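You operate a simulated robot arm through the tools that you are given. There is no shell and no other tool. Be economical: measure what you need, move in short steps, check, and stop when the job is done.

Carry out the task below with a simulated two-armed robot. There is one attempt and no reset: what you move stays moved.

JOB
Take the green bracket on the machine end of the tool bench and put it away on the steel bench top behind the trays. Then put one of the silver one-peg blocks from the machine end of the tool bench on the steel bench top behind the trays. Then put the small brass cup from the machine end of the tool bench in the inside of the rinse tray. Then put the small copper cup from the machine end of the tool bench in the inside of the rinse tray. Then shut the barrel cover. Then turn the batch dial to 2. Then take the wooden block and leave it on the free end of the feed bench. Then stack the banded copper blanks that says "LOT 23" from the top of the packing bench on top of the banded copper blanks labelled "LOT 21". The order counts. Set down upright: green bracket, silver one-peg block.

It is judged by the outcome, as a careful person would: the job done as asked, and still so three seconds after it is handed in. It fails if anything else is knocked over, pushed out of place, dropped, spilled or broken. A push-on lid holds only when it is set on centred and level and pressed home; a screw cap is set on level and turned clockwise until tight.

ROBOT AND FRAMES
Two 7-joint arms with fingered hands on one trunk, on a base that drives. Base frame: it is fixed to the floor where the robot stands at the start and does not move with it; the origin is under the middle of the robot, x ahead of it, y to its left, z up; the surface under the hand at the start is at about z = 0.84. Readings come in m, degrees, newtons and seconds.
The left shoulder is at the start at [0.06, 0.166, 0.952], the right one opposite. With the tool pointing down near the work surface each hand reaches from about 0.36 to 0.86 m from the robot's upright axis, wherever it stands, measured 20 degrees to its own side. Places, roughly: banded copper blanks [0.25, 3.75, 0.75]; barrel cover [0.8, -5.3, 1.2]; batch dial [-2.7, -7.2, 1.2]; free end of the feed bench (22x40 cm) [0.82, -9.12, 0.86]; green bracket (7x4x6 cm) [0.8, 0, 0.9]; inside of the rinse tray [0.8, -3.9, 0.9]; silver one-peg block [0.75, -0.25, 0.75]; small brass cup (5x5x4 cm) [0.9, -0.6, 0.9]; small copper cup (5x5x4 cm) [0.5, -0.8, 0.9]; steel bench top behind the trays [-2.9, 0.7, 0.8]; wooden block (12x5x2 cm) [0.6, -10.3, 0.6]. Payload 5 kg a hand.
The tool frame of a hand sits at the grasp point between the pads (the TCP): z along the fingers, y along the line on which they close. The tips reach 0.032 m beyond it. The gripper opens to 0.16 m. The gripper's body begins 0.089 m behind the TCP. The gripper is a hand of 3 fingers: y runs from the thumb to the fingers, the wrist lies at [0, 0, -0.267] in the tool frame, and closing takes about 1.5 s.
Orientation is that of the tool frame in the base frame, as a unit quaternion [w, x, y, z]. With the fingers straight down and closing along the base's y, the tool's x points along the base's -x, its y along +y and its z along -z.

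CONTROLS
- The arms move only by the tool step_arm. It takes "left_targets", "right_targets" or both (then of equal length, played together; a hand with none holds still); each is a list of rows, each a list of 6 numbers: the shift along the tool's x, y, z in m, then the turn, a rotation vector about the tool's x, y, z in degrees. In form: [[tx, ty, tz, wx, wy, wz], ...]. A call has 1 to 20 rows; each row shifts and turns the commanded pose from where the row before left it, along the tool's axes as they then stand. "left_grip" and "right_grip" are, for a hand that has rows, the finger opening in m, from 0 to 0.16, set as the call begins (left out, the last holds). A row lasts 0.2 s, in which the tool goes at most 0.05 m and 8.6 degrees; a call with a longer step from one row to the next is refused whole, and so is a gripper value outside its range. Where a pose cannot be reached the arm comes as near as it can. A force on the tool above 40 N (or 10 N above the force at the start of the call, whichever is more), or a blocked arm, ends the call early, and 0.2 s more pass. Each finger travels about 0.045 m/s and halts on what it meets, pressing with about 30 N; the grip force reading is that of the motor and also rises with nothing between the fingers. The clock runs only during rows and for 0.2 s after the last one: add rows that do not move to give the fingers time. The reply holds the time, the measured pose of the TCP, the force on the tool along the base axes, the opening and the grip force, in the units named above and with some noise, with the torque about the TCP (base axes, N m) and any sound that the robot's microphone picked up.
- Cameras (640 x 400 px; columns grow to the right, rows downward): "scene" is now at [0.0505, -0.0358, 1.6161]; the picture's right is [-0.29, -0.96, -0.00], its down [-0.58, 0.18, -0.80] and it looks along [0.76, -0.23, -0.60] (base axes); focal length 280 px, centre (320, 200). "left" rides on the left gripper at [-0.065, -0.004, -0.116] in its tool frame; the picture's right is [0.06, -1.00, 0.00], its down [0.87, 0.05, -0.49] and it looks along [0.49, 0.03, 0.87] (tool axes); focal length 261 px, centre (320, 200). "right" rides on the right gripper at [0.065, -0.004, -0.116] in its tool frame; the picture's right is [0.06, 1.00, 0.00], its down [-0.87, 0.05, -0.49] and it looks along [-0.49, 0.03, 0.87] (tool axes); focal length 261 px, centre (320, 200). There is no depth. A picture from a camera that has moved, and an enlarged one, comes with that camera's place and axes in the base frame and with its lens. The place of the scene camera against the robot may be out by one fixed shift of up to 0.025 m in any direction.
- camera(camera): a new picture of that camera. No time passes.
- lift_body(by): slides the trunk up (or, below 0, down) by that many m; the arms and the scene camera ride with it, the base frame stays. It gives what a move gives, with no picture.
- roll_base(legs): drives the robot by 1 to 6 legs, each [ahead, turn to the left] in m and degrees, along the robot's own axes; the way and the turn of a leg run together, so that a leg with both is an arc; at most 1.5 m and 180 degrees a leg. The arms and the cameras ride along, it lands a little off, and it stops where it bumps. It gives what a move gives.
- curl_fingers(finger1, finger2, thumb_bend, hand): sets how far each is bent, from 0 (flat) to 100 (curled in); at 30 the hand is open as for a grip, at 70 the pads meet at the TCP. One left out holds its place. A second passes; each finger stops where it meets its share of the squeeze, and holds until it gets a number again. A gripper value or a shape takes the hand back. It gives what a move gives, with no picture; readings hold the bend of each and the force on the fingers (four entries, about 0 where the hand has none), thumb and palm.
- set_grasp(shape, hand): the hand has 3 fingers and takes this shape, open, in about a second: jaw (thumb against the fingers, like two jaws); tri (thumb and two fingers); tip (a fingertip pinch); poke (one finger out to press); point (the index stretched); flat (the hand flat); cup (the hand cupped); fist (a fist). The gripper value then closes the fingers along that shape, each until it touches; the sizes above hold for jaw. It gives what a move gives, with no picture.
- turn_head(pan, tilt): turns the head with the scene camera to pan (to the left, within 86 degrees either way) and tilt (down, from -29 to 69), counted from straight ahead of the robot. It gives what a move gives.
- inspect(camera, box): a new picture of the part [left, top, right, bottom] of that camera's present view, enlarged. No time passes.
- job_done(): hands the job in; it is judged then, once.

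Go step by step. Nothing tells you exact positions but the pictures and the camera data: compare them with the known pose of the tool, close in by small moves and look again before you grip or let go. The budget is 207 turns and 194 pictures, counting those below and the enlarged ones. Unless the task says otherwise, let go and move clear before handing in.

The tools are called after "Request:" as name(argument=value, ...) on one line, values as JSON. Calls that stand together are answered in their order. step_arm: Moves the arms, as the interface text tells. Its arguments: {"type":"object","properties":{"left_targets":{"type":"array","items":{"type":"array","items":{"type":"number"}}},"left_grip":{"type":"number"},"right_targets":{"type":"array","items":{"type":"array","items":{"type":"number"}}},"right_grip":{"type":"number"}},"required":[]} The other tools are called the same way: lift_body (by) slides the trunk up or down; set_grasp (shape, hand) gives the hand a shape; curl_fingers (finger1, finger2, thumb_bend, hand) moves the fingers one by one; roll_base (legs) drives the base; turn_head (pan, tilt) turns the head that bears the scene camera; camera (camera) takes a picture; inspect (camera, box) takes an enlarged picture of a part of a camera's view; job_done () hands the job in.

At the start:

```text
time: 0.0
left_eef_pos: [0.5285, -0.0571, 1.1164]
left_ee_rot: [0.0, 0.001, 1.0, 0.0]
left_force: [0.2, 0.5, 0.5]
left_ft_torque: [-0.01, 0.0, 0.01]
left_finger_gap: 0.1598
left_finger_force: 0.1
left_shape: jaw
left_bend: [30.0, 30.0, 30.0]
left_finger forces: [0.0, 0.1, 0.0, 0.0, 0.0, 0.0]
right_eef_pos: [0.424, -0.5095, 1.1099]
right_ee_rot: [0.0, 0.001, 1.0, 0.0]
right_force: [-0.8, -0.5, 0.4]
right_ft_torque: [-0.02, -0.01, -0.02]
right_finger_gap: 0.1598
right_finger_force: 0.1
right_shape: jaw
right_bend: [30.0, 30.0, 30.0]
right_finger forces: [0.1, 0.1, 0.0, 0.0, 0.1, 0.0]
trunk travel left (down, up): [-0.5, 0.09]
robot x, y, heading: [0.0014, -0.0007, 0.1]
head pan, tilt: [-16.9, 37.2]
```

scene: 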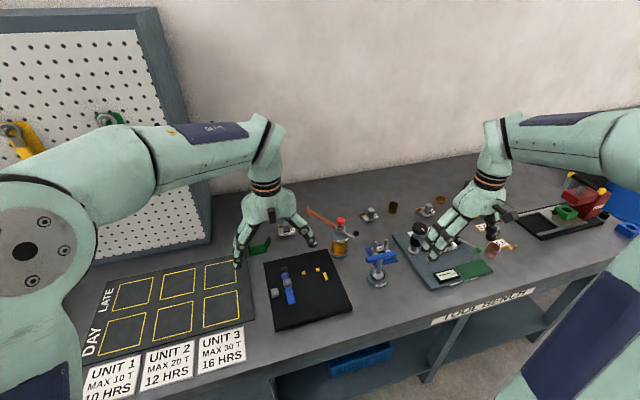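
right: 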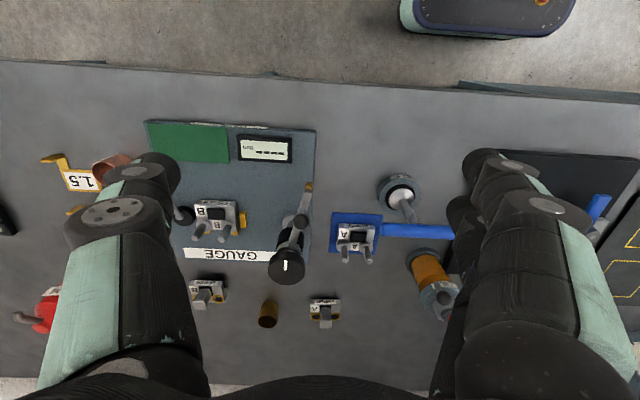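
left: 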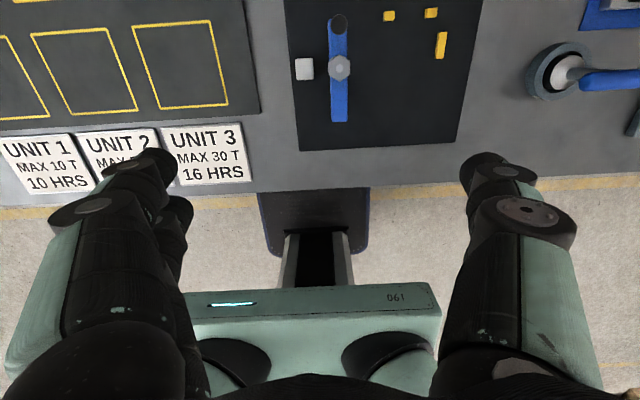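

I see the tool bench with the arms over it. First I'll look closer at the machine end to identify the bracket, the silver blocks and the cups.

Request:
inspect(camera="scene", box=[220, 180, 400, 300])

Request:
inspect(camera="scene", box=[360, 170, 540, 290])

Request:
inspect(camera="scene", box=[480, 150, 640, 260])

```text
3.33 times, centred on (310, 240) of scene
camera zoom: at [0.0505, -0.0358, 1.6161], right [-0.29, -0.96, 0.0], down [-0.58, 0.18, -0.8], along [0.76, -0.23, -0.6], focal length 932 px, centre (353, 67)
```

zoom: 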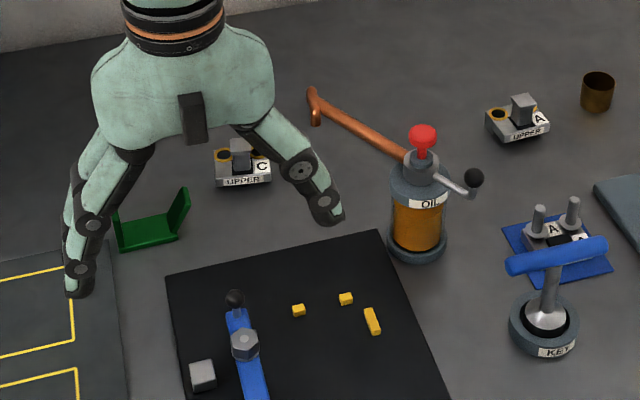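

```text
3.33 times, centred on (450, 230) of scene
camera zoom: at [0.0505, -0.0358, 1.6161], right [-0.29, -0.96, 0.0], down [-0.58, 0.18, -0.8], along [0.76, -0.23, -0.6], focal length 932 px, centre (-113, 100)
```

zoom: 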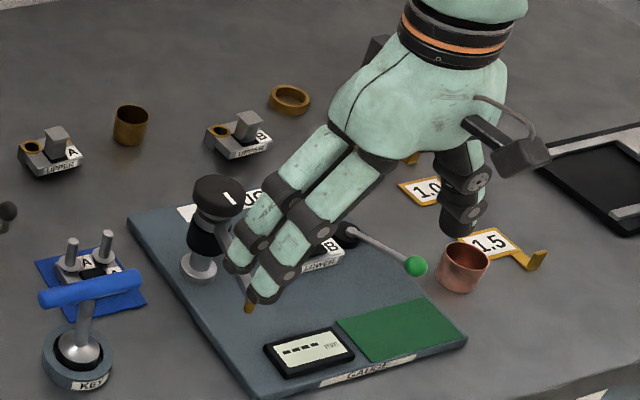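

```text
3.64 times, centred on (560, 205) of scene
camera zoom: at [0.0505, -0.0358, 1.6161], right [-0.29, -0.96, 0.0], down [-0.58, 0.18, -0.8], along [0.76, -0.23, -0.6], focal length 1017 px, centre (-553, 182)
```

zoom: 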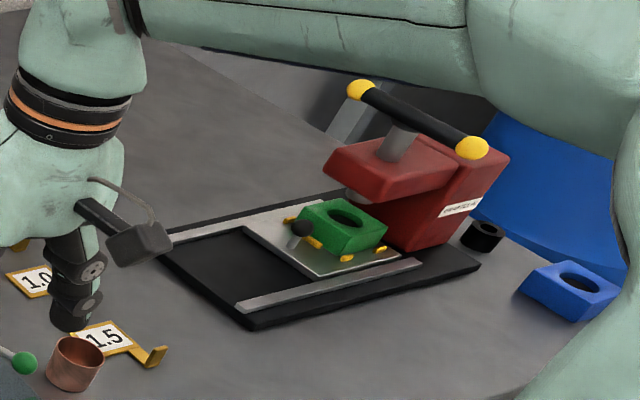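

The green bracket lies at about (0.80, -0.03), its upright plate near y = -0.05, and block UPPER C is at about (0.84, -0.14). I'll bring the left hand above the bracket and look.

Request:
step_arm(left_targets=[[-0.045, 0, 0.019, 0, 0, 0], [-0.045, 0, 0.019, 0, 0, 0], [-0.045, 0, 0.019, 0, 0, 0], [-0.045, 0, 0.019, 0, 0, 0], [-0.045, 0, 0.019, 0, 0, 0], [-0.047, 0, 0.01, 0, 0, 0], [0, 0, 0, 0, 0, 0]], left_grip=0.09)

Request:
inspect(camera="scene", box=[200, 150, 380, 270])

Request:
camera(camera="left")

```text
time: 1.6
left_eef_pos: [0.7417, -0.058, 1.025]
left_ee_rot: [-0.001, -0.001, 1.0, 0.002]
left_force: [-0.3, 0.0, -0.2]
left_ft_torque: [-0.02, 0.05, 0.0]
left_finger_gap: 0.0899
left_finger_force: 0.1
left_shape: jaw
left_bend: [72.0, 72.0, 70.0]
left_finger forces: [0.0, 0.1, 0.0, 0.0, 0.0, 0.0]
left hand out of reach, approached as far as the arm can: row 5, 6
right_eef_pos: [0.4252, -0.509, 1.1091]
right_ee_rot: [-0.001, -0.001, 1.0, 0.0]
right_force: [1.0, 0.4, -0.2]
right_ft_torque: [0.0, 0.05, 0.02]
right_finger_gap: 0.1599
right_finger_force: 0.0
right_shape: jaw
right_bend: [30.0, 30.0, 30.0]
right_finger forces: [0.1, 0.1, 0.1, 0.1, 0.0, 0.0]
trunk travel left (down, up): [-0.5, 0.09]
robot x, y, heading: [0.0045, -0.0002, -0.0]
head pan, tilt: [-16.9, 37.2]
```

```text
3.33 times, centred on (290, 210) of scene
camera zoom: at [0.052, -0.0363, 1.616], right [-0.29, -0.96, 0.0], down [-0.58, 0.18, -0.8], along [0.76, -0.23, -0.6], focal length 932 px, centre (420, 167)
```

zoom: 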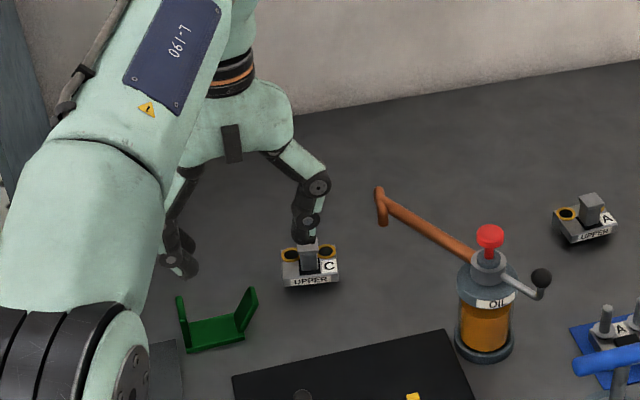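

```text
186 pictures are left
camera left: at [0.8062, -0.0618, 1.1398], right [-0.06, -1.0, 0.0], down [-0.87, 0.05, 0.49], along [-0.49, 0.03, -0.87], focal length 261 px, centre (320, 200)
```

left: 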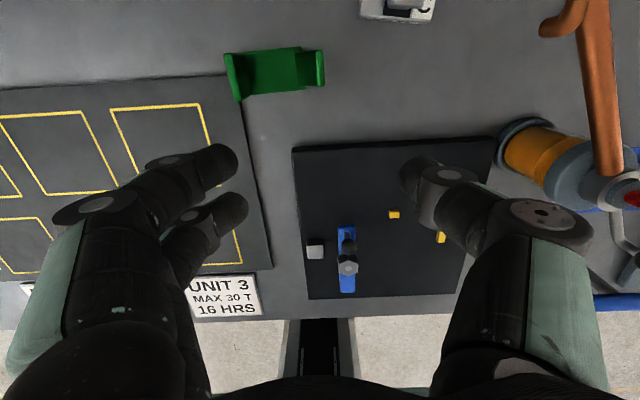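

The bracket is a U with two walls, centred at about (0.79, -0.02); the arm is at its reach limit, so I'll drive 0.12 m ahead first.

Request:
roll_base(legs=[[0.12, 0]])

Request:
camera(camera="left")

Request:
camera(camera="right")

Request:
camera(camera="scene")

```text
time: 2.8
left_eef_pos: [0.8608, -0.058, 1.0243]
left_ee_rot: [-0.001, 0.0, 1.0, 0.0]
left_force: [1.4, -1.1, -0.4]
left_ft_torque: [-0.02, 0.01, 0.0]
left_finger_gap: 0.0901
left_finger_force: 0.0
left_shape: jaw
left_bend: [72.0, 72.0, 70.0]
left_finger forces: [0.0, 0.0, 0.1, 0.0, 0.1, 0.0]
right_eef_pos: [0.546, -0.509, 1.1087]
right_ee_rot: [-0.001, -0.001, 1.0, 0.0]
right_force: [1.1, 0.8, 0.9]
right_ft_torque: [0.01, 0.05, 0.02]
right_finger_gap: 0.16
right_finger_force: 0.0
right_shape: jaw
right_bend: [30.0, 30.0, 30.0]
right_finger forces: [0.0, 0.0, 0.1, 0.0, 0.0, 0.1]
trunk travel left (down, up): [-0.5, 0.09]
robot x, y, heading: [0.1235, 0.0024, -0.1]
head pan, tilt: [-16.9, 37.2]
```

```text
185 pictures are left
camera left: at [0.9268, -0.0623, 1.1397], right [-0.06, -1.0, 0.0], down [-0.87, 0.05, 0.49], along [-0.49, 0.03, -0.87], focal length 261 px, centre (320, 200)
```

left: 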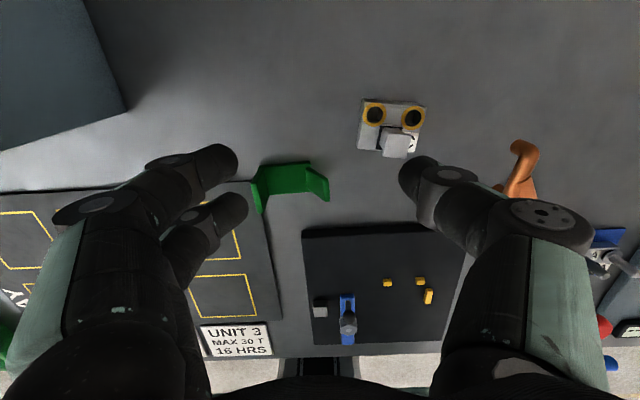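

```text
184 pictures are left
camera right: at [0.48, -0.5144, 1.2241], right [-0.06, 1.0, 0.0], down [0.87, 0.05, 0.49], along [0.49, 0.03, -0.87], focal length 261 px, centre (320, 200)
```

right: 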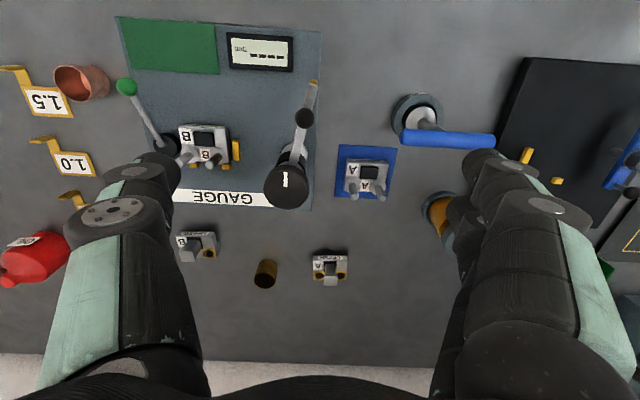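

```text
183 pictures are left
camera scene: at [0.1729, -0.0361, 1.616], right [-0.29, -0.96, 0.0], down [-0.58, 0.18, -0.8], along [0.76, -0.23, -0.61], focal length 280 px, centre (320, 200)
```

scene: 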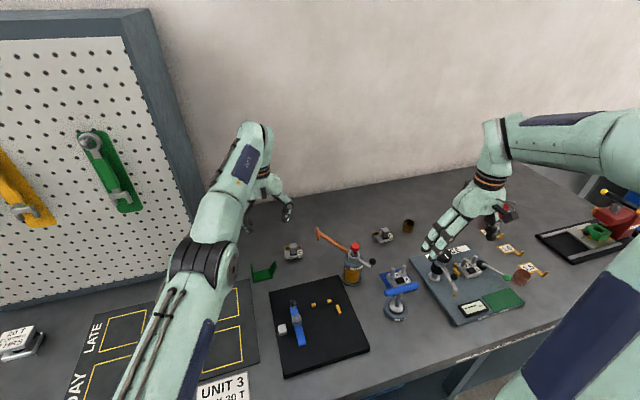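

The bracket centre is at (0.792, -0.018), aligned with y. I'll centre the left hand over it, with 0.125 opening, still above it, and look.

Request:
step_arm(left_targets=[[0.035, 0.02, 0.015, 0, 0, 0], [0.034, 0.02, 0.015, 0, 0, 0], [0, 0, 0.02, 0, 0, 0], [0, 0, 0, 0, 0, 0]], left_grip=0.125)

Request:
camera(camera="left")

Request:
inspect(camera="scene", box=[200, 180, 350, 300])

```text
time: 3.8
left_eef_pos: [0.7911, -0.0178, 0.9744]
left_ee_rot: [0.0, -0.001, 1.0, 0.0]
left_force: [-0.8, 0.6, 0.4]
left_ft_torque: [-0.01, -0.04, 0.0]
left_finger_gap: 0.1246
left_finger_force: 0.0
left_shape: jaw
left_bend: [61.0, 61.0, 57.0]
left_finger forces: [0.1, 0.0, 0.0, 0.1, 0.0, 0.0]
right_eef_pos: [0.543, -0.5078, 1.1104]
right_ee_rot: [0.0, 0.0, 1.0, 0.0]
right_force: [-0.7, 0.2, 0.6]
right_ft_torque: [-0.03, -0.01, -0.01]
right_finger_gap: 0.1602
right_finger_force: 0.1
right_shape: jaw
right_bend: [30.0, 30.0, 30.0]
right_finger forces: [0.0, 0.1, 0.0, 0.1, 0.0, 0.1]
trunk travel left (down, up): [-0.5, 0.09]
robot x, y, heading: [0.1219, 0.002, -0.0]
head pan, tilt: [-16.9, 37.2]
```

```text
182 pictures are left
camera left: at [0.8551, -0.0212, 1.0913], right [-0.06, -1.0, 0.0], down [-0.87, 0.05, 0.49], along [-0.49, 0.03, -0.87], focal length 261 px, centre (320, 200)
```

left: 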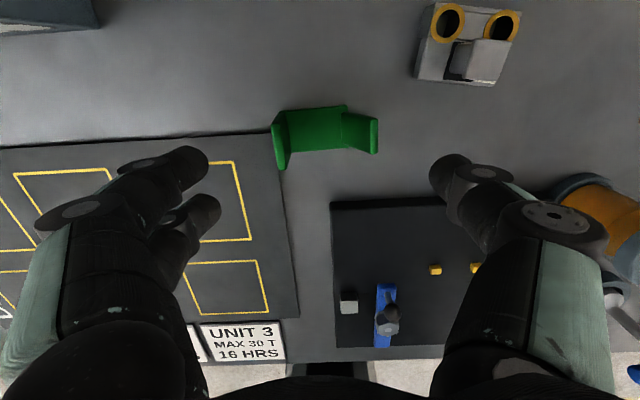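

```text
3.33 times, centred on (275, 240) of scene
camera zoom: at [0.1698, -0.0353, 1.6163], right [-0.29, -0.96, 0.0], down [-0.58, 0.17, -0.8], along [0.76, -0.23, -0.6], focal length 932 px, centre (470, 67)
```

zoom: 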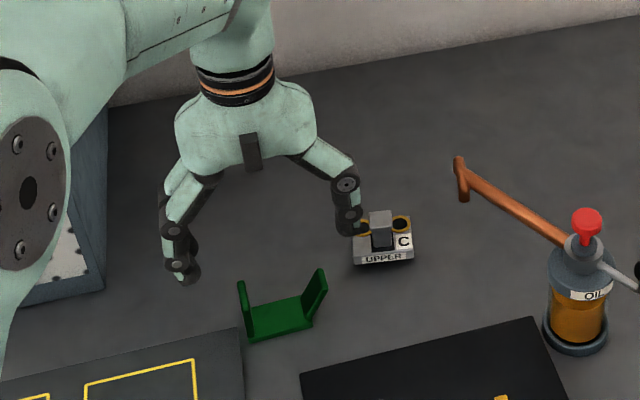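

The hand is well centred. I'll lower it to z ≈ 0.882 with the fingers outside both walls and then close.

Request:
step_arm(left_targets=[[0, -0.002, 0.03, 0, 0, 0], [0, -0.002, 0.03, 0, 0, 0], [0, 0, 0.032, 0, 0, 0], [0, 0, 0, 0, 0, 0]], left_grip=0.11)

Request:
camera(camera="left")

Request:
inspect(camera="scene", box=[200, 180, 350, 300])

```text
time: 4.8
left_eef_pos: [0.7919, -0.0229, 0.8835]
left_ee_rot: [0.0, 0.0, 1.0, 0.0]
left_force: [-0.5, -0.3, 0.3]
left_ft_torque: [-0.02, -0.01, 0.02]
left_finger_gap: 0.1104
left_finger_force: 0.1
left_shape: jaw
left_bend: [67.0, 67.0, 64.0]
left_finger forces: [0.0, 0.1, 0.1, 0.1, 0.1, 0.0]
right_eef_pos: [0.5441, -0.5078, 1.1102]
right_ee_rot: [-0.001, 0.0, 1.0, -0.001]
right_force: [0.0, 0.8, 0.2]
right_ft_torque: [-0.02, -0.01, -0.02]
right_finger_gap: 0.1598
right_finger_force: 0.1
right_shape: jaw
right_bend: [30.0, 30.0, 30.0]
right_finger forces: [0.0, 0.1, 0.1, 0.0, 0.0, 0.0]
trunk travel left (down, up): [-0.5, 0.09]
robot x, y, heading: [0.1203, -0.0022, -0.1]
head pan, tilt: [-16.9, 37.2]
```

```text
180 pictures are left
camera left: at [0.8562, -0.0263, 0.9993], right [-0.06, -1.0, 0.0], down [-0.87, 0.05, 0.49], along [-0.49, 0.03, -0.87], focal length 261 px, centre (320, 200)
```

left: 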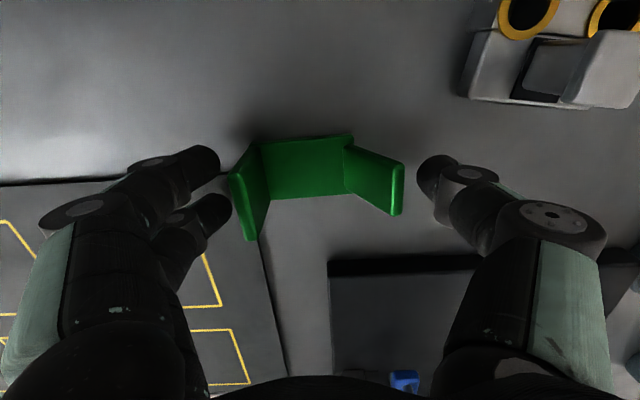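

```text
3.33 times, centred on (275, 240) of scene
camera zoom: at [0.1707, -0.0357, 1.6162], right [-0.29, -0.96, 0.0], down [-0.58, 0.18, -0.8], along [0.76, -0.23, -0.6], focal length 932 px, centre (470, 67)
```

zoom: 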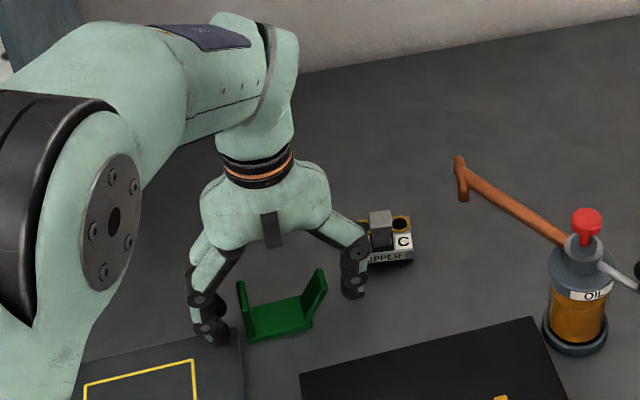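

The fingers straddle the walls. Closing.

Request:
step_arm(left_targets=[[0, 0, 0, 0, 0, 0], [0, 0, 0, 0, 0, 0], [0, 0, 0, 0, 0, 0], [0, 0, 0, 0, 0, 0], [0, 0, 0, 0, 0, 0], [0, 0, 0, 0, 0, 0], [0, 0, 0, 0, 0, 0], [0, 0, -0.02, 0, 0, 0], [0, 0, -0.03, 0, 0, 0], [0, 0, 0, 0, 0, 0]], left_grip=0.04)

Request:
camera(camera="left")

Request:
inspect(camera="scene", box=[200, 180, 350, 300])

```text
time: 7.0
left_eef_pos: [0.7907, -0.0232, 0.9345]
left_ee_rot: [0.0, 0.0, 1.0, 0.0]
left_force: [0.1, 0.2, -1.9]
left_ft_torque: [0.0, 0.0, 0.01]
left_finger_gap: 0.058
left_finger_force: 29.9
left_shape: jaw
left_bend: [73.0, 73.0, 71.0]
left_finger forces: [13.8, 13.8, 0.0, 0.1, 27.6, 0.0]
right_eef_pos: [0.5432, -0.5094, 1.1095]
right_ee_rot: [0.0, 0.0, 1.0, -0.001]
right_force: [-0.2, 0.0, 1.3]
right_ft_torque: [0.01, 0.02, 0.01]
right_finger_gap: 0.1598
right_finger_force: 0.1
right_shape: jaw
right_bend: [30.0, 30.0, 30.0]
right_finger forces: [0.0, 0.0, 0.0, 0.0, 0.0, 0.1]
trunk travel left (down, up): [-0.5, 0.09]
robot x, y, heading: [0.1192, 0.0012, -0.0]
head pan, tilt: [-16.9, 37.2]
```

```text
178 pictures are left
camera left: at [0.8568, -0.0261, 1.0496], right [-0.06, -1.0, 0.0], down [-0.87, 0.05, 0.49], along [-0.49, 0.03, -0.87], focal length 261 px, centre (320, 200)
```

left: 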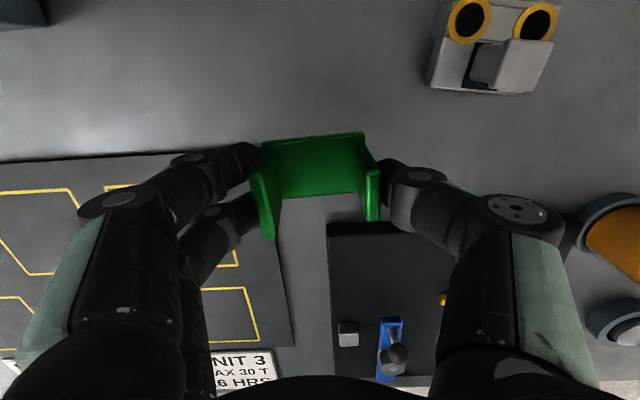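

```text
3.33 times, centred on (275, 240) of scene
camera zoom: at [0.1711, -0.0358, 1.6161], right [-0.29, -0.96, 0.0], down [-0.58, 0.18, -0.8], along [0.76, -0.23, -0.6], focal length 932 px, centre (470, 67)
```

zoom: 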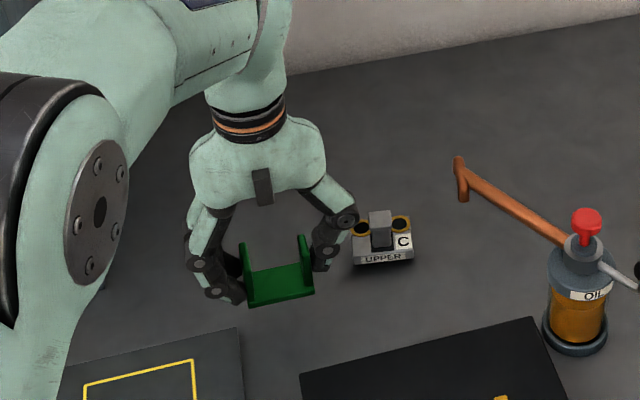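

The bracket is held. Now the right hand goes over silver block UPPER A at about (0.823, -0.475), staying high at first.

Request:
step_arm(right_targets=[[-0.045, 0.006, 0, 0, 0, 0], [-0.045, 0.006, 0, 0, 0, 0], [-0.045, 0.006, 0, 0, 0, 0], [-0.045, 0.006, 0, 0, 0, 0], [-0.045, 0.006, 0, 0, 0, 0], [-0.045, 0.004, 0, 0, 0, 0], [-0.01, 0, 0.04, 0, 0, 0], [0, 0, 0, 0, 0, 0]], right_grip=0.1)

Request:
camera(camera="right")

Request:
inspect(camera="scene", box=[330, 170, 510, 290])

```text
time: 8.8
left_eef_pos: [0.7932, -0.0227, 0.9354]
left_ee_rot: [0.0, 0.001, 1.0, 0.001]
left_force: [-1.2, -0.2, -0.5]
left_ft_torque: [-0.01, -0.02, 0.02]
left_finger_gap: 0.0582
left_finger_force: 29.3
left_shape: jaw
left_bend: [73.0, 73.0, 71.0]
left_finger forces: [13.7, 13.9, 0.0, 0.0, 27.6, 0.0]
right_eef_pos: [0.8234, -0.4754, 1.0707]
right_ee_rot: [0.0, 0.001, 1.0, -0.001]
right_force: [0.5, 0.1, -0.4]
right_ft_torque: [-0.05, 0.03, 0.02]
right_finger_gap: 0.1003
right_finger_force: 0.1
right_shape: jaw
right_bend: [70.0, 70.0, 68.0]
right_finger forces: [0.0, 0.0, 0.0, 0.0, 0.0, 0.0]
trunk travel left (down, up): [-0.5, 0.09]
robot x, y, heading: [0.119, -0.0004, -0.2]
head pan, tilt: [-16.9, 37.2]
```

```text
176 pictures are left
camera right: at [0.7581, -0.4803, 1.1852], right [-0.06, 1.0, 0.0], down [0.87, 0.05, 0.49], along [0.49, 0.03, -0.87], focal length 261 px, centre (320, 200)
```

right: 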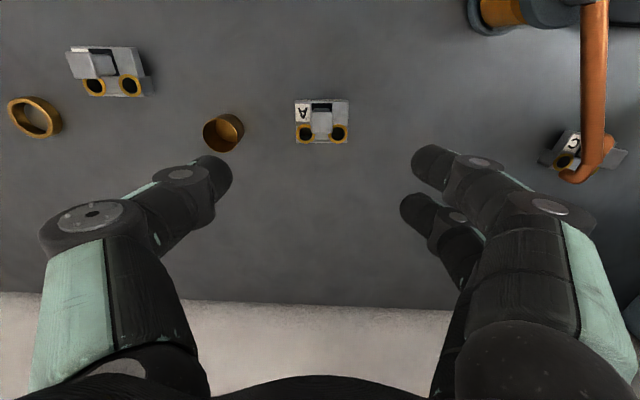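

```text
3.33 times, centred on (420, 230) of scene
camera zoom: at [0.171, -0.0355, 1.6161], right [-0.29, -0.96, 0.0], down [-0.58, 0.18, -0.8], along [0.76, -0.23, -0.6], focal length 932 px, centre (-13, 100)
```

zoom: 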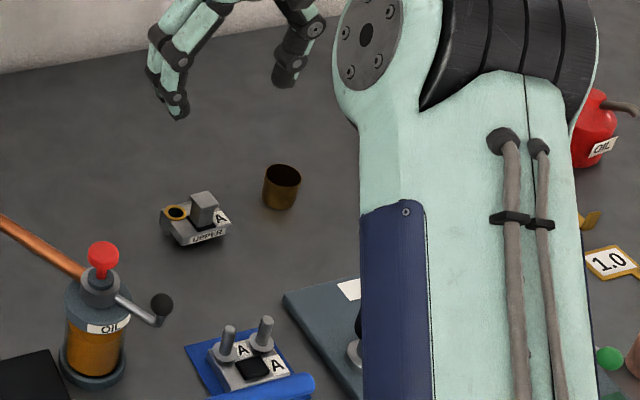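

Block A is centred at (0.829, -0.473), about 6.5 cm wide along y. I'll lower over it with the fingers to either side of its body, then look before closing.

Request:
step_arm(right_targets=[[-0.003, 0.001, 0.04, 0, 0, 0], [-0.003, 0.001, 0.04, 0, 0, 0], [0, 0, 0.04, 0, 0, 0], [0, 0, 0.04, 0, 0, 0], [0, 0, 0.02, 0, 0, 0], [0, 0, 0.013, 0, 0, 0], [0, 0, 0, 0, 0, 0]], right_grip=0.1)

Request:
camera(camera="right")

Request:
inspect(camera="scene", box=[330, 170, 510, 290])

```text
time: 10.4
left_eef_pos: [0.7918, -0.0228, 0.9344]
left_ee_rot: [0.0, 0.0, 1.0, 0.001]
left_force: [0.1, 0.3, -1.3]
left_ft_torque: [0.02, 0.02, 0.02]
left_finger_gap: 0.0582
left_finger_force: 29.9
left_shape: jaw
left_bend: [73.0, 73.0, 71.0]
left_finger forces: [13.8, 13.7, 0.0, 0.0, 27.5, 0.1]
right_eef_pos: [0.8298, -0.4719, 0.8774]
right_ee_rot: [0.0, 0.0, 1.0, 0.0]
right_force: [0.5, 0.5, 0.9]
right_ft_torque: [0.01, 0.02, -0.05]
right_finger_gap: 0.1004
right_finger_force: 0.1
right_shape: jaw
right_bend: [70.0, 70.0, 68.0]
right_finger forces: [0.0, 0.0, 0.0, 0.0, 0.0, 0.0]
trunk travel left (down, up): [-0.5, 0.09]
robot x, y, heading: [0.1217, 0.0019, 0.1]
head pan, tilt: [-16.9, 37.2]
```

```text
174 pictures are left
camera right: at [0.7641, -0.4774, 0.9918], right [-0.06, 1.0, 0.0], down [0.87, 0.05, 0.49], along [0.49, 0.03, -0.87], focal length 261 px, centre (320, 200)
```

right: 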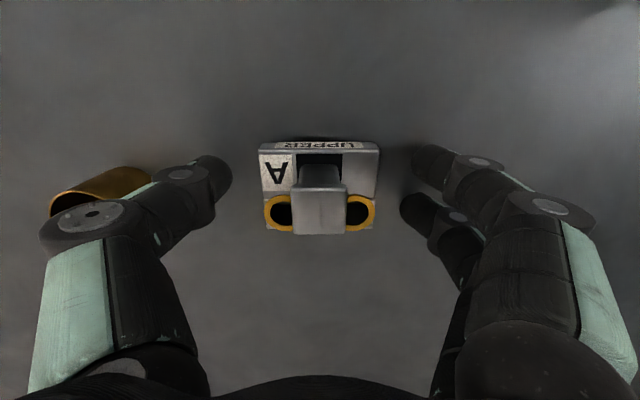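

```text
3.33 times, centred on (420, 230) of scene
camera zoom: at [0.171, -0.0357, 1.6161], right [-0.29, -0.96, 0.0], down [-0.58, 0.18, -0.8], along [0.76, -0.23, -0.6], focal length 932 px, centre (-13, 100)
```

zoom: 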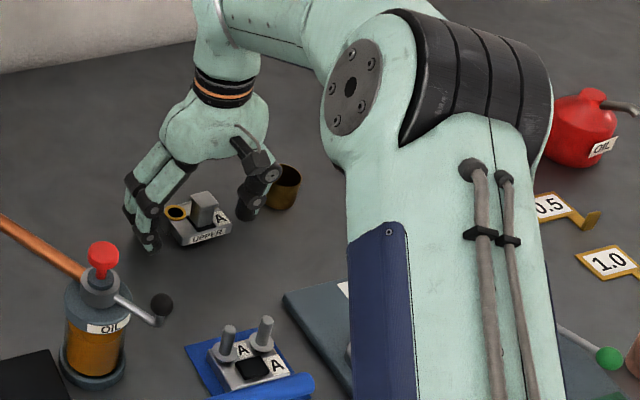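

The fingers are clear of the cup and straddle the block. Closing and lifting.

Request:
step_arm(right_targets=[[0, 0, 0, 0, 0, 0], [0, 0, 0, 0, 0, 0], [0, 0, 0, 0, 0, 0], [0, 0, 0, 0, 0, 0], [0, 0, 0, 0, 0, 0], [0, 0, 0, 0, 0, 0], [0, 0, -0.02, 0, 0, 0], [0, 0, -0.04, 0, 0, 0], [0, 0, -0.04, 0, 0, 0], [0, 0, 0, 0, 0, 0]], right_grip=0.03)

Request:
camera(camera="right")

Request:
inspect(camera="scene", box=[330, 150, 510, 270])

```text
time: 12.6
left_eef_pos: [0.7925, -0.0229, 0.934]
left_ee_rot: [0.001, -0.001, 1.0, 0.0]
left_force: [0.1, -0.4, -0.5]
left_ft_torque: [0.01, 0.0, 0.0]
left_finger_gap: 0.0581
left_finger_force: 29.9
left_shape: jaw
left_bend: [73.0, 73.0, 71.0]
left_finger forces: [13.7, 13.8, 0.0, 0.1, 27.6, 0.0]
right_eef_pos: [0.8305, -0.4738, 0.9766]
right_ee_rot: [-0.001, 0.0, 1.0, 0.0]
right_force: [0.7, -0.2, -4.1]
right_ft_torque: [0.02, 0.03, 0.0]
right_finger_gap: 0.0573
right_finger_force: 30.1
right_shape: jaw
right_bend: [73.0, 73.0, 70.0]
right_finger forces: [13.6, 13.4, 0.0, 0.1, 27.1, 0.0]
trunk travel left (down, up): [-0.5, 0.09]
robot x, y, heading: [0.1219, -0.0029, -0.1]
head pan, tilt: [-16.9, 37.2]
```

```text
172 pictures are left
camera right: at [0.7652, -0.4789, 1.0916], right [-0.06, 1.0, 0.0], down [0.87, 0.05, 0.49], along [0.49, 0.03, -0.87], focal length 261 px, centre (320, 200)
```

right: 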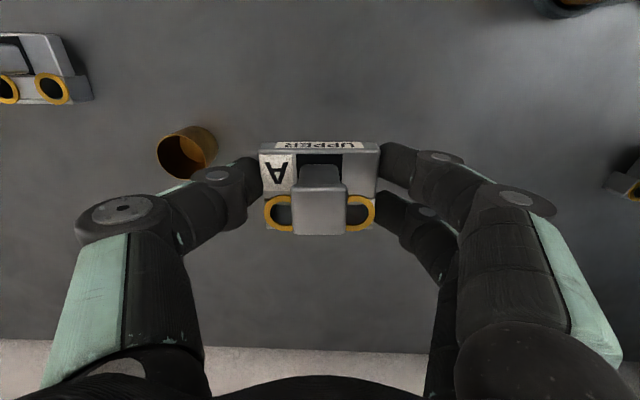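

```text
3.33 times, centred on (420, 210) of scene
camera zoom: at [0.1717, -0.0362, 1.616], right [-0.29, -0.96, 0.0], down [-0.58, 0.18, -0.8], along [0.76, -0.23, -0.6], focal length 932 px, centre (-13, 167)
```

zoom: 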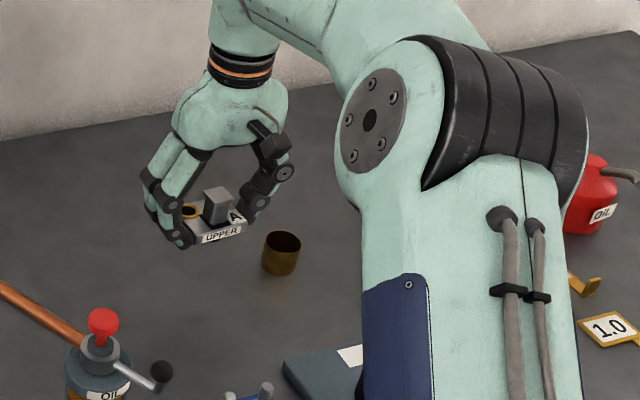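

Both parts are held. I'll raise both hands, draw them in over the clutter, then back away from the bench.

Request:
step_arm(left_targets=[[0, 0, -0.05, 0, 0, 0], [0, 0, -0.05, 0, 0, 0], [0, 0, -0.05, 0, 0, 0], [0, 0, -0.05, 0, 0, 0], [0.04, 0, 0, 0, 0, 0], [0.04, 0, 0, 0, 0, 0], [0.04, 0, 0, 0, 0, 0], [0.04, 0, 0, 0, 0, 0], [0.04, 0, 0, 0, 0, 0], [0.04, 0.0, 0, 0, 0, 0], [0, 0, 0, 0, 0, 0]], right_targets=[[0, 0, -0.05, 0, 0, 0], [0, 0, -0.05, 0, 0, 0], [0, 0, -0.04, 0, 0, 0], [0, 0, -0.02, 0, 0, 0], [0.045, 0, 0, 0, 0, 0], [0.045, 0, 0, 0, 0, 0], [0.045, 0, 0, 0, 0, 0], [0.045, 0, 0, 0, 0, 0], [0.045, 0, 0, 0, 0, 0], [0.045, 0.0, 0, 0, 0, 0], [0, 0, 0, 0, 0, 0]])

Request:
roll_base(legs=[[-0.45, 0]])

Request:
turn_head(pan=86, tilt=20)

Request:
camera(camera="scene")

Request:
turn_head(pan=-86, tilt=20)

Request:
camera(camera="scene")

```text
time: 15.0
left_eef_pos: [0.5508, -0.0234, 1.1357]
left_ee_rot: [-0.001, -0.001, 1.0, 0.001]
left_force: [0.6, -0.4, -1.2]
left_ft_torque: [-0.01, 0.05, 0.04]
left_finger_gap: 0.0585
left_finger_force: 30.3
left_shape: jaw
left_bend: [73.0, 73.0, 71.0]
left_finger forces: [13.6, 13.8, 0.0, 0.1, 27.5, 0.0]
right_eef_pos: [0.5612, -0.4744, 1.1343]
right_ee_rot: [-0.001, -0.001, 1.0, 0.0]
right_force: [0.6, 0.0, -5.6]
right_ft_torque: [0.01, 0.03, 0.0]
right_finger_gap: 0.057
right_finger_force: 29.8
right_shape: jaw
right_bend: [73.0, 73.0, 70.0]
right_finger forces: [13.5, 13.3, 0.0, 0.0, 26.9, 0.0]
trunk travel left (down, up): [-0.5, 0.09]
robot x, y, heading: [0.119, -0.0024, -0.1]
head pan, tilt: [-16.9, 37.2]
```

```text
time: 17.8
left_eef_pos: [0.0994, -0.0228, 1.1355]
left_ee_rot: [0.0, 0.0, 1.0, 0.0]
left_force: [-0.1, 0.7, -1.3]
left_ft_torque: [-0.03, 0.01, 0.02]
left_finger_gap: 0.0581
left_finger_force: 30.0
left_shape: jaw
left_bend: [73.0, 73.0, 71.0]
left_finger forces: [13.6, 13.7, 0.0, 0.0, 27.6, 0.1]
right_eef_pos: [0.1087, -0.4732, 1.1355]
right_ee_rot: [0.0, -0.001, 1.0, 0.0]
right_force: [0.1, -0.2, -3.9]
right_ft_torque: [0.0, -0.04, 0.05]
right_finger_gap: 0.057
right_finger_force: 30.2
right_shape: jaw
right_bend: [73.0, 73.0, 70.0]
right_finger forces: [13.6, 13.3, 0.1, 0.1, 26.9, 0.0]
trunk travel left (down, up): [-0.5, 0.09]
robot x, y, heading: [-0.3312, 0.001, -0.2]
head pan, tilt: [-16.9, 37.2]
```

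```text
time: 19.6
left_eef_pos: [0.0994, -0.0219, 1.1359]
left_ee_rot: [0.0, -0.002, 1.0, 0.0]
left_force: [0.3, 0.6, -1.3]
left_ft_torque: [-0.01, -0.01, 0.0]
left_finger_gap: 0.058
left_finger_force: 30.5
left_shape: jaw
left_bend: [73.0, 73.0, 71.0]
left_finger forces: [13.6, 13.7, 0.1, 0.1, 27.5, 0.1]
right_eef_pos: [0.1092, -0.4741, 1.1353]
right_ee_rot: [0.0, -0.001, 1.0, -0.001]
right_force: [0.4, -0.6, -3.2]
right_ft_torque: [0.01, 0.03, 0.02]
right_finger_gap: 0.0573
right_finger_force: 29.6
right_shape: jaw
right_bend: [73.0, 73.0, 70.0]
right_finger forces: [13.6, 13.3, 0.0, 0.0, 26.9, 0.0]
trunk travel left (down, up): [-0.5, 0.09]
robot x, y, heading: [-0.3282, -0.0016, 0.1]
head pan, tilt: [85.9, 20.0]
```

```text
170 pictures are left
camera scene: at [-0.3567, 0.0818, 1.6433], right [1.0, -0.07, 0.0], down [-0.02, -0.34, -0.94], along [0.07, 0.94, -0.34], focal length 280 px, centre (320, 200)
```

scene: 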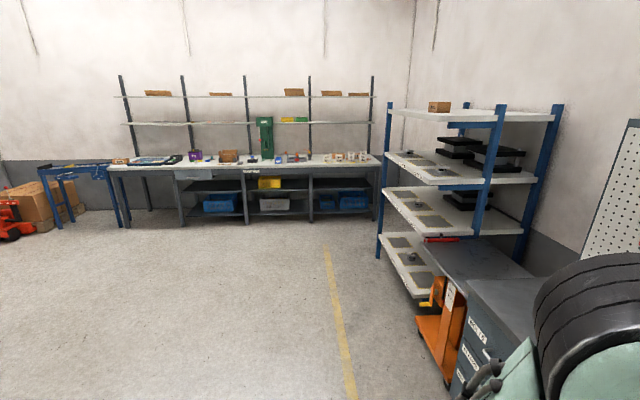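

```text
time: 22.2
left_eef_pos: [0.0996, -0.0231, 1.134]
left_ee_rot: [0.0, 0.0, 1.0, 0.0]
left_force: [-0.7, -0.5, -1.3]
left_ft_torque: [0.0, 0.01, 0.04]
left_finger_gap: 0.0582
left_finger_force: 30.0
left_shape: jaw
left_bend: [73.0, 73.0, 71.0]
left_finger forces: [13.6, 13.7, 0.0, 0.0, 27.6, 0.0]
right_eef_pos: [0.1077, -0.4735, 1.1342]
right_ee_rot: [0.0, -0.001, 1.0, 0.0]
right_force: [-0.4, 0.3, -3.6]
right_ft_torque: [-0.04, 0.01, 0.04]
right_finger_gap: 0.0574
right_finger_force: 30.0
right_shape: jaw
right_bend: [73.0, 73.0, 70.0]
right_finger forces: [13.7, 13.3, 0.1, 0.0, 26.9, 0.1]
trunk travel left (down, up): [-0.5, 0.09]
robot x, y, heading: [-0.3334, 0.0004, -0.1]
head pan, tilt: [-85.9, 20.0]
```

```text
169 pictures are left
camera scene: at [-0.3566, -0.1039, 1.6433], right [-1.0, -0.07, 0.0], down [-0.02, 0.34, -0.94], along [0.07, -0.94, -0.34], focal length 280 px, centre (320, 200)
```

scene: 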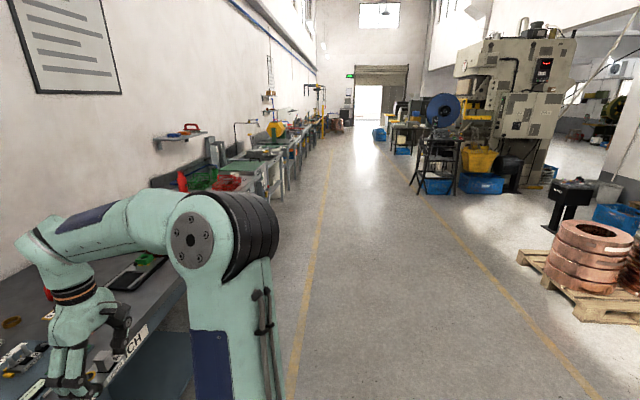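

A long aisle runs along -y; the steel bench should be behind me. I'll turn left 150° and look.

Request:
roll_base(legs=[[0, 150]])

Request:
turn_head(pan=10, tilt=20)

Request:
camera(camera="scene")

```text
time: 28.9
left_eef_pos: [-0.6924, 0.2355, 1.1346]
left_ee_rot: [0.0, 0.966, -0.259, 0.001]
left_force: [0.2, 0.3, -1.5]
left_ft_torque: [0.01, 0.0, -0.01]
left_finger_gap: 0.058
left_finger_force: 29.5
left_shape: jaw
left_bend: [73.0, 73.0, 71.0]
left_finger forces: [13.6, 13.7, 0.1, 0.0, 27.3, 0.0]
right_eef_pos: [-0.4726, 0.6298, 1.1361]
right_ee_rot: [0.001, 0.966, -0.259, 0.0]
right_force: [-0.2, -0.1, -4.1]
right_ft_torque: [0.01, -0.02, 0.0]
right_finger_gap: 0.0565
right_finger_force: 30.2
right_shape: jaw
right_bend: [73.0, 73.0, 70.0]
right_finger forces: [13.4, 13.1, 0.0, 0.0, 26.4, 0.1]
trunk travel left (down, up): [-0.5, 0.09]
robot x, y, heading: [-0.3309, -0.0031, 150.2]
head pan, tilt: [-85.9, 20.0]
```

```text
time: 30.7
left_eef_pos: [-0.692, 0.2355, 1.1357]
left_ee_rot: [0.0, 0.966, -0.259, 0.0]
left_force: [0.2, -0.3, -2.0]
left_ft_torque: [-0.01, 0.01, -0.03]
left_finger_gap: 0.0581
left_finger_force: 29.7
left_shape: jaw
left_bend: [73.0, 73.0, 71.0]
left_finger forces: [13.6, 13.6, 0.1, 0.1, 27.5, 0.1]
right_eef_pos: [-0.476, 0.6303, 1.135]
right_ee_rot: [-0.001, 0.966, -0.259, 0.001]
right_force: [0.4, -0.2, -2.9]
right_ft_torque: [-0.04, 0.0, 0.05]
right_finger_gap: 0.0566
right_finger_force: 30.2
right_shape: jaw
right_bend: [73.0, 73.0, 70.0]
right_finger forces: [13.3, 13.2, 0.0, 0.0, 26.3, 0.0]
trunk travel left (down, up): [-0.5, 0.09]
robot x, y, heading: [-0.3315, 0.0009, 149.7]
head pan, tilt: [10.0, 20.0]
```

```text
168 pictures are left
camera scene: at [-0.3952, 0.0069, 1.6433], right [0.34, 0.94, 0.0], down [0.32, -0.12, -0.94], along [-0.88, 0.32, -0.34], focal length 280 px, centre (320, 200)
```

scene: 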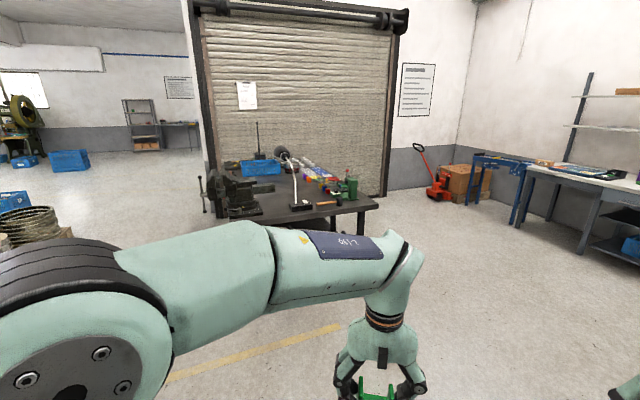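

Request:
inspect(camera="scene", box=[190, 115, 390, 245])

```text
3.08 times, centred on (290, 180) of scene
camera zoom: at [-0.3952, 0.0069, 1.6433], right [0.34, 0.94, 0.0], down [0.32, -0.12, -0.94], along [-0.88, 0.32, -0.34], focal length 861 px, centre (412, 262)
```

zoom: 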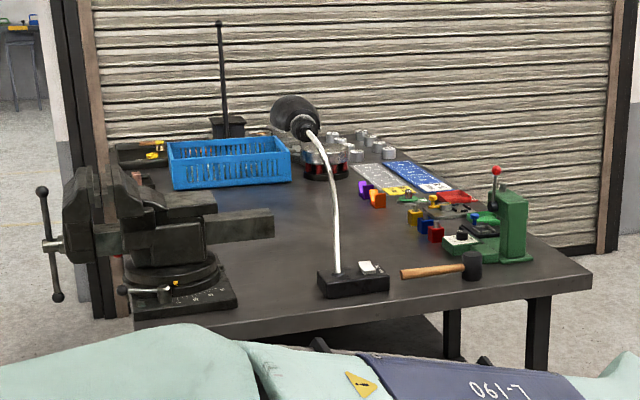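

That dark bench before the shutter is the steel bench; front edge near x = -2.32, y 0…1.2. I'll drive closer and look again.

Request:
roll_base(legs=[[0, 7.4], [1.35, 0], [0, 23]])

Request:
turn_head(pan=0, tilt=30)

Request:
camera(camera="scene")

```text
time: 39.2
left_eef_pos: [-2.0066, 0.5462, 1.1344]
left_ee_rot: [0.001, 1.0, 0.0, 0.0]
left_force: [1.0, -0.1, -0.7]
left_ft_torque: [0.02, 0.01, 0.04]
left_finger_gap: 0.0581
left_finger_force: 29.8
left_shape: jaw
left_bend: [73.0, 73.0, 71.0]
left_finger forces: [13.6, 13.7, 0.0, 0.0, 27.3, 0.0]
right_eef_pos: [-2.0168, 0.9976, 1.1364]
right_ee_rot: [0.0, 1.0, 0.0, 0.0]
right_force: [-0.1, -0.7, -4.0]
right_ft_torque: [0.01, -0.01, -0.02]
right_finger_gap: 0.0563
right_finger_force: 29.6
right_shape: jaw
right_bend: [73.0, 73.0, 70.0]
right_finger forces: [13.4, 13.2, 0.1, 0.1, 26.4, 0.1]
trunk travel left (down, up): [-0.5, 0.09]
robot x, y, heading: [-1.5747, 0.5213, 179.8]
head pan, tilt: [10.0, 20.0]
```

```text
time: 40.0
left_eef_pos: [-2.0067, 0.5471, 1.1342]
left_ee_rot: [0.0, 1.0, 0.0, 0.0]
left_force: [0.1, -0.2, -1.7]
left_ft_torque: [0.02, -0.03, -0.01]
left_finger_gap: 0.0581
left_finger_force: 29.9
left_shape: jaw
left_bend: [73.0, 73.0, 71.0]
left_finger forces: [13.6, 13.7, 0.0, 0.0, 27.4, 0.1]
right_eef_pos: [-2.0162, 0.9973, 1.1343]
right_ee_rot: [0.0, 1.0, 0.001, 0.001]
right_force: [0.0, -0.3, -3.5]
right_ft_torque: [0.01, 0.01, 0.01]
right_finger_gap: 0.0565
right_finger_force: 29.8
right_shape: jaw
right_bend: [73.0, 73.0, 70.0]
right_finger forces: [13.4, 13.0, 0.0, 0.0, 26.4, 0.1]
trunk travel left (down, up): [-0.5, 0.09]
robot x, y, heading: [-1.5795, 0.5257, 180.1]
head pan, tilt: [0.0, 30.0]
```

```text
166 pictures are left
camera scene: at [-1.6402, 0.5142, 1.6273], right [0.0, 1.0, 0.0], down [0.5, 0.0, -0.87], along [-0.87, 0.0, -0.5], focal length 280 px, centre (320, 200)
```

scene: 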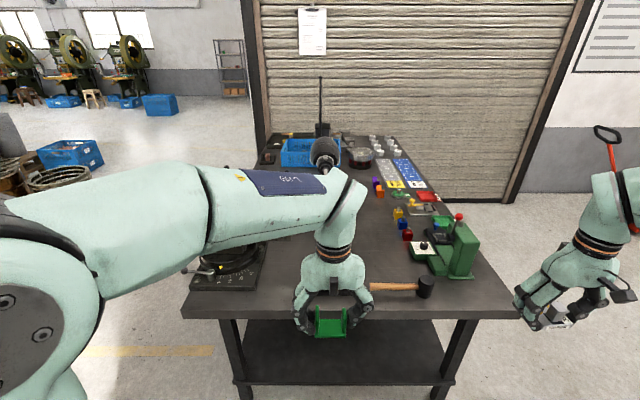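

The left arm hides the middle; I'll swing it to the robot's left to see the bench top.

Request:
step_arm(left_targets=[[0, 0.045, 0, 0, 0, 0], [0, 0.045, 0, 0, 0, 0], [0, 0.045, 0, 0, 0, 0], [0, 0.045, 0, 0, 0, 0], [0, 0.045, 0, 0, 0, 0], [0, 0.045, 0, 0, 0, 0], [0, 0, 0, 0, 0, 0]])

Request:
camera(camera="scene")

Request:
inspect(camera="scene", box=[260, 110, 440, 220])

```text
time: 41.6
left_eef_pos: [-2.0069, 0.2763, 1.1354]
left_ee_rot: [0.001, 1.0, 0.0, 0.0]
left_force: [0.0, -0.7, -0.5]
left_ft_torque: [0.02, -0.02, 0.05]
left_finger_gap: 0.0578
left_finger_force: 30.3
left_shape: jaw
left_bend: [73.0, 73.0, 71.0]
left_finger forces: [13.5, 13.8, 0.1, 0.1, 27.4, 0.0]
right_eef_pos: [-2.0165, 0.9964, 1.1361]
right_ee_rot: [0.0, 1.0, 0.0, 0.0]
right_force: [-1.0, -0.4, -3.7]
right_ft_torque: [0.0, 0.0, 0.0]
right_finger_gap: 0.0565
right_finger_force: 30.2
right_shape: jaw
right_bend: [73.0, 73.0, 70.0]
right_finger forces: [13.3, 12.9, 0.0, 0.1, 26.4, 0.0]
trunk travel left (down, up): [-0.5, 0.09]
robot x, y, heading: [-1.5784, 0.5244, 180.0]
head pan, tilt: [0.0, 30.0]
```

```text
165 pictures are left
camera scene: at [-1.6403, 0.5147, 1.6272], right [0.0, 1.0, 0.0], down [0.5, 0.0, -0.87], along [-0.87, 0.0, -0.5], focal length 280 px, centre (320, 200)
```

scene: 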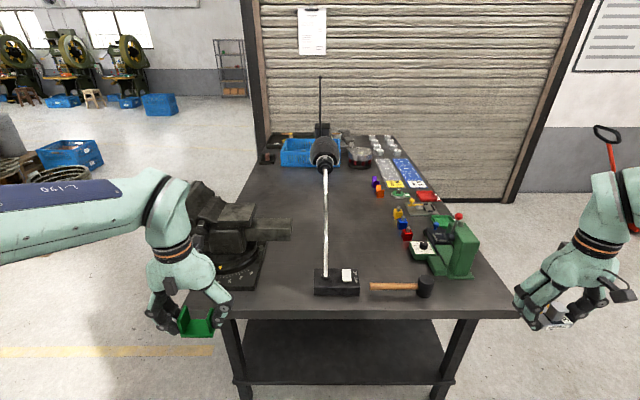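

```text
3.56 times, centred on (350, 165) of scene
camera zoom: at [-1.6403, 0.5147, 1.6272], right [0.0, 1.0, 0.0], down [0.5, 0.0, -0.87], along [-0.87, 0.0, -0.5], focal length 995 px, centre (213, 324)
```

zoom: 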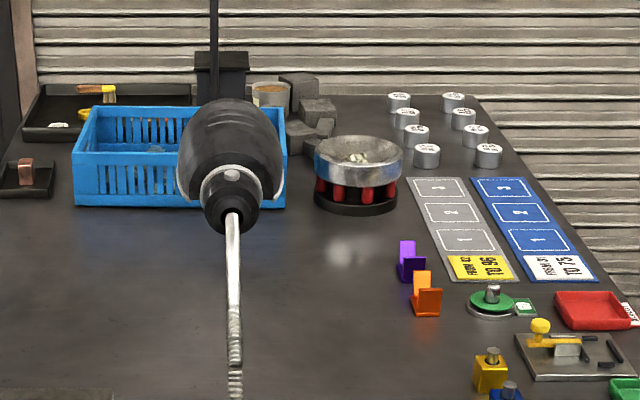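

The bench's working side is its +y side (trays there at y≈1.15, pegged blocks y≈0.9); "behind" is the free middle at y≈0.7. The lamp head hangs near (-2.8, 0.53, 1.15). I'll go round to the +y side and face the bench.

Request:
roll_base(legs=[[0, -90], [1.48, 0], [0, 90], [1.31, 0], [0, 90]])

Request:
turn_head(pan=0, tilt=35)

Request:
camera(camera="scene")

```text
time: 66.8
left_eef_pos: [-2.6536, 1.5552, 1.1343]
left_ee_rot: [0.0, 0.703, 0.711, 0.0]
left_force: [-0.2, 0.2, -1.4]
left_ft_torque: [0.01, 0.02, 0.01]
left_finger_gap: 0.0578
left_finger_force: 30.6
left_shape: jaw
left_bend: [73.0, 73.0, 71.0]
left_finger forces: [13.5, 13.6, 0.1, 0.1, 27.2, 0.1]
right_eef_pos: [-3.3743, 1.5397, 1.1357]
right_ee_rot: [-0.001, 0.704, 0.711, 0.0]
right_force: [0.1, -0.2, -3.7]
right_ft_torque: [0.02, 0.01, 0.02]
right_finger_gap: 0.0554
right_finger_force: 29.1
right_shape: jaw
right_bend: [73.0, 73.0, 70.0]
right_finger forces: [12.9, 12.6, 0.0, 0.0, 25.6, 0.0]
trunk travel left (down, up): [-0.5, 0.09]
robot x, y, heading: [-2.905, 1.9816, -89.1]
head pan, tilt: [0.0, 30.0]
```

```text
time: 67.5
left_eef_pos: [-2.653, 1.5555, 1.1342]
left_ee_rot: [0.001, 0.703, 0.711, 0.0]
left_force: [0.0, -0.6, -1.2]
left_ft_torque: [-0.02, 0.03, 0.02]
left_finger_gap: 0.0579
left_finger_force: 29.5
left_shape: jaw
left_bend: [73.0, 73.0, 71.0]
left_finger forces: [13.5, 13.6, 0.0, 0.1, 27.2, 0.0]
right_eef_pos: [-3.3736, 1.5404, 1.1356]
right_ee_rot: [0.0, 0.703, 0.711, -0.001]
right_force: [0.2, -0.3, -3.7]
right_ft_torque: [-0.02, -0.04, 0.0]
right_finger_gap: 0.0551
right_finger_force: 29.9
right_shape: jaw
right_bend: [73.0, 73.0, 70.0]
right_finger forces: [13.0, 12.7, 0.0, 0.0, 25.7, 0.0]
trunk travel left (down, up): [-0.5, 0.09]
robot x, y, heading: [-2.9079, 1.9882, -89.3]
head pan, tilt: [0.0, 35.0]
```

```text
163 pictures are left
camera scene: at [-2.9078, 1.9145, 1.6195], right [-1.0, -0.01, 0.0], down [-0.01, 0.57, -0.82], along [0.01, -0.82, -0.57], focal length 280 px, centre (320, 200)
```

scene: 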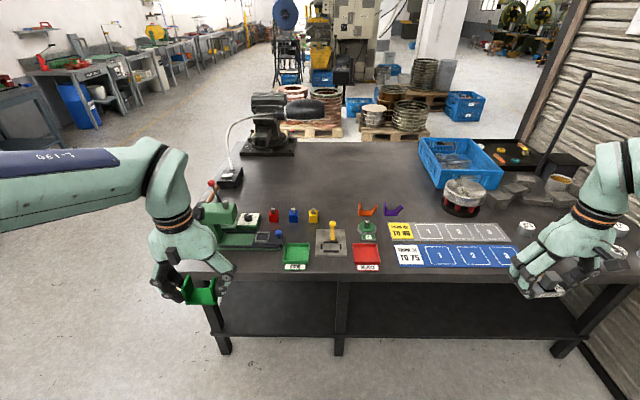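

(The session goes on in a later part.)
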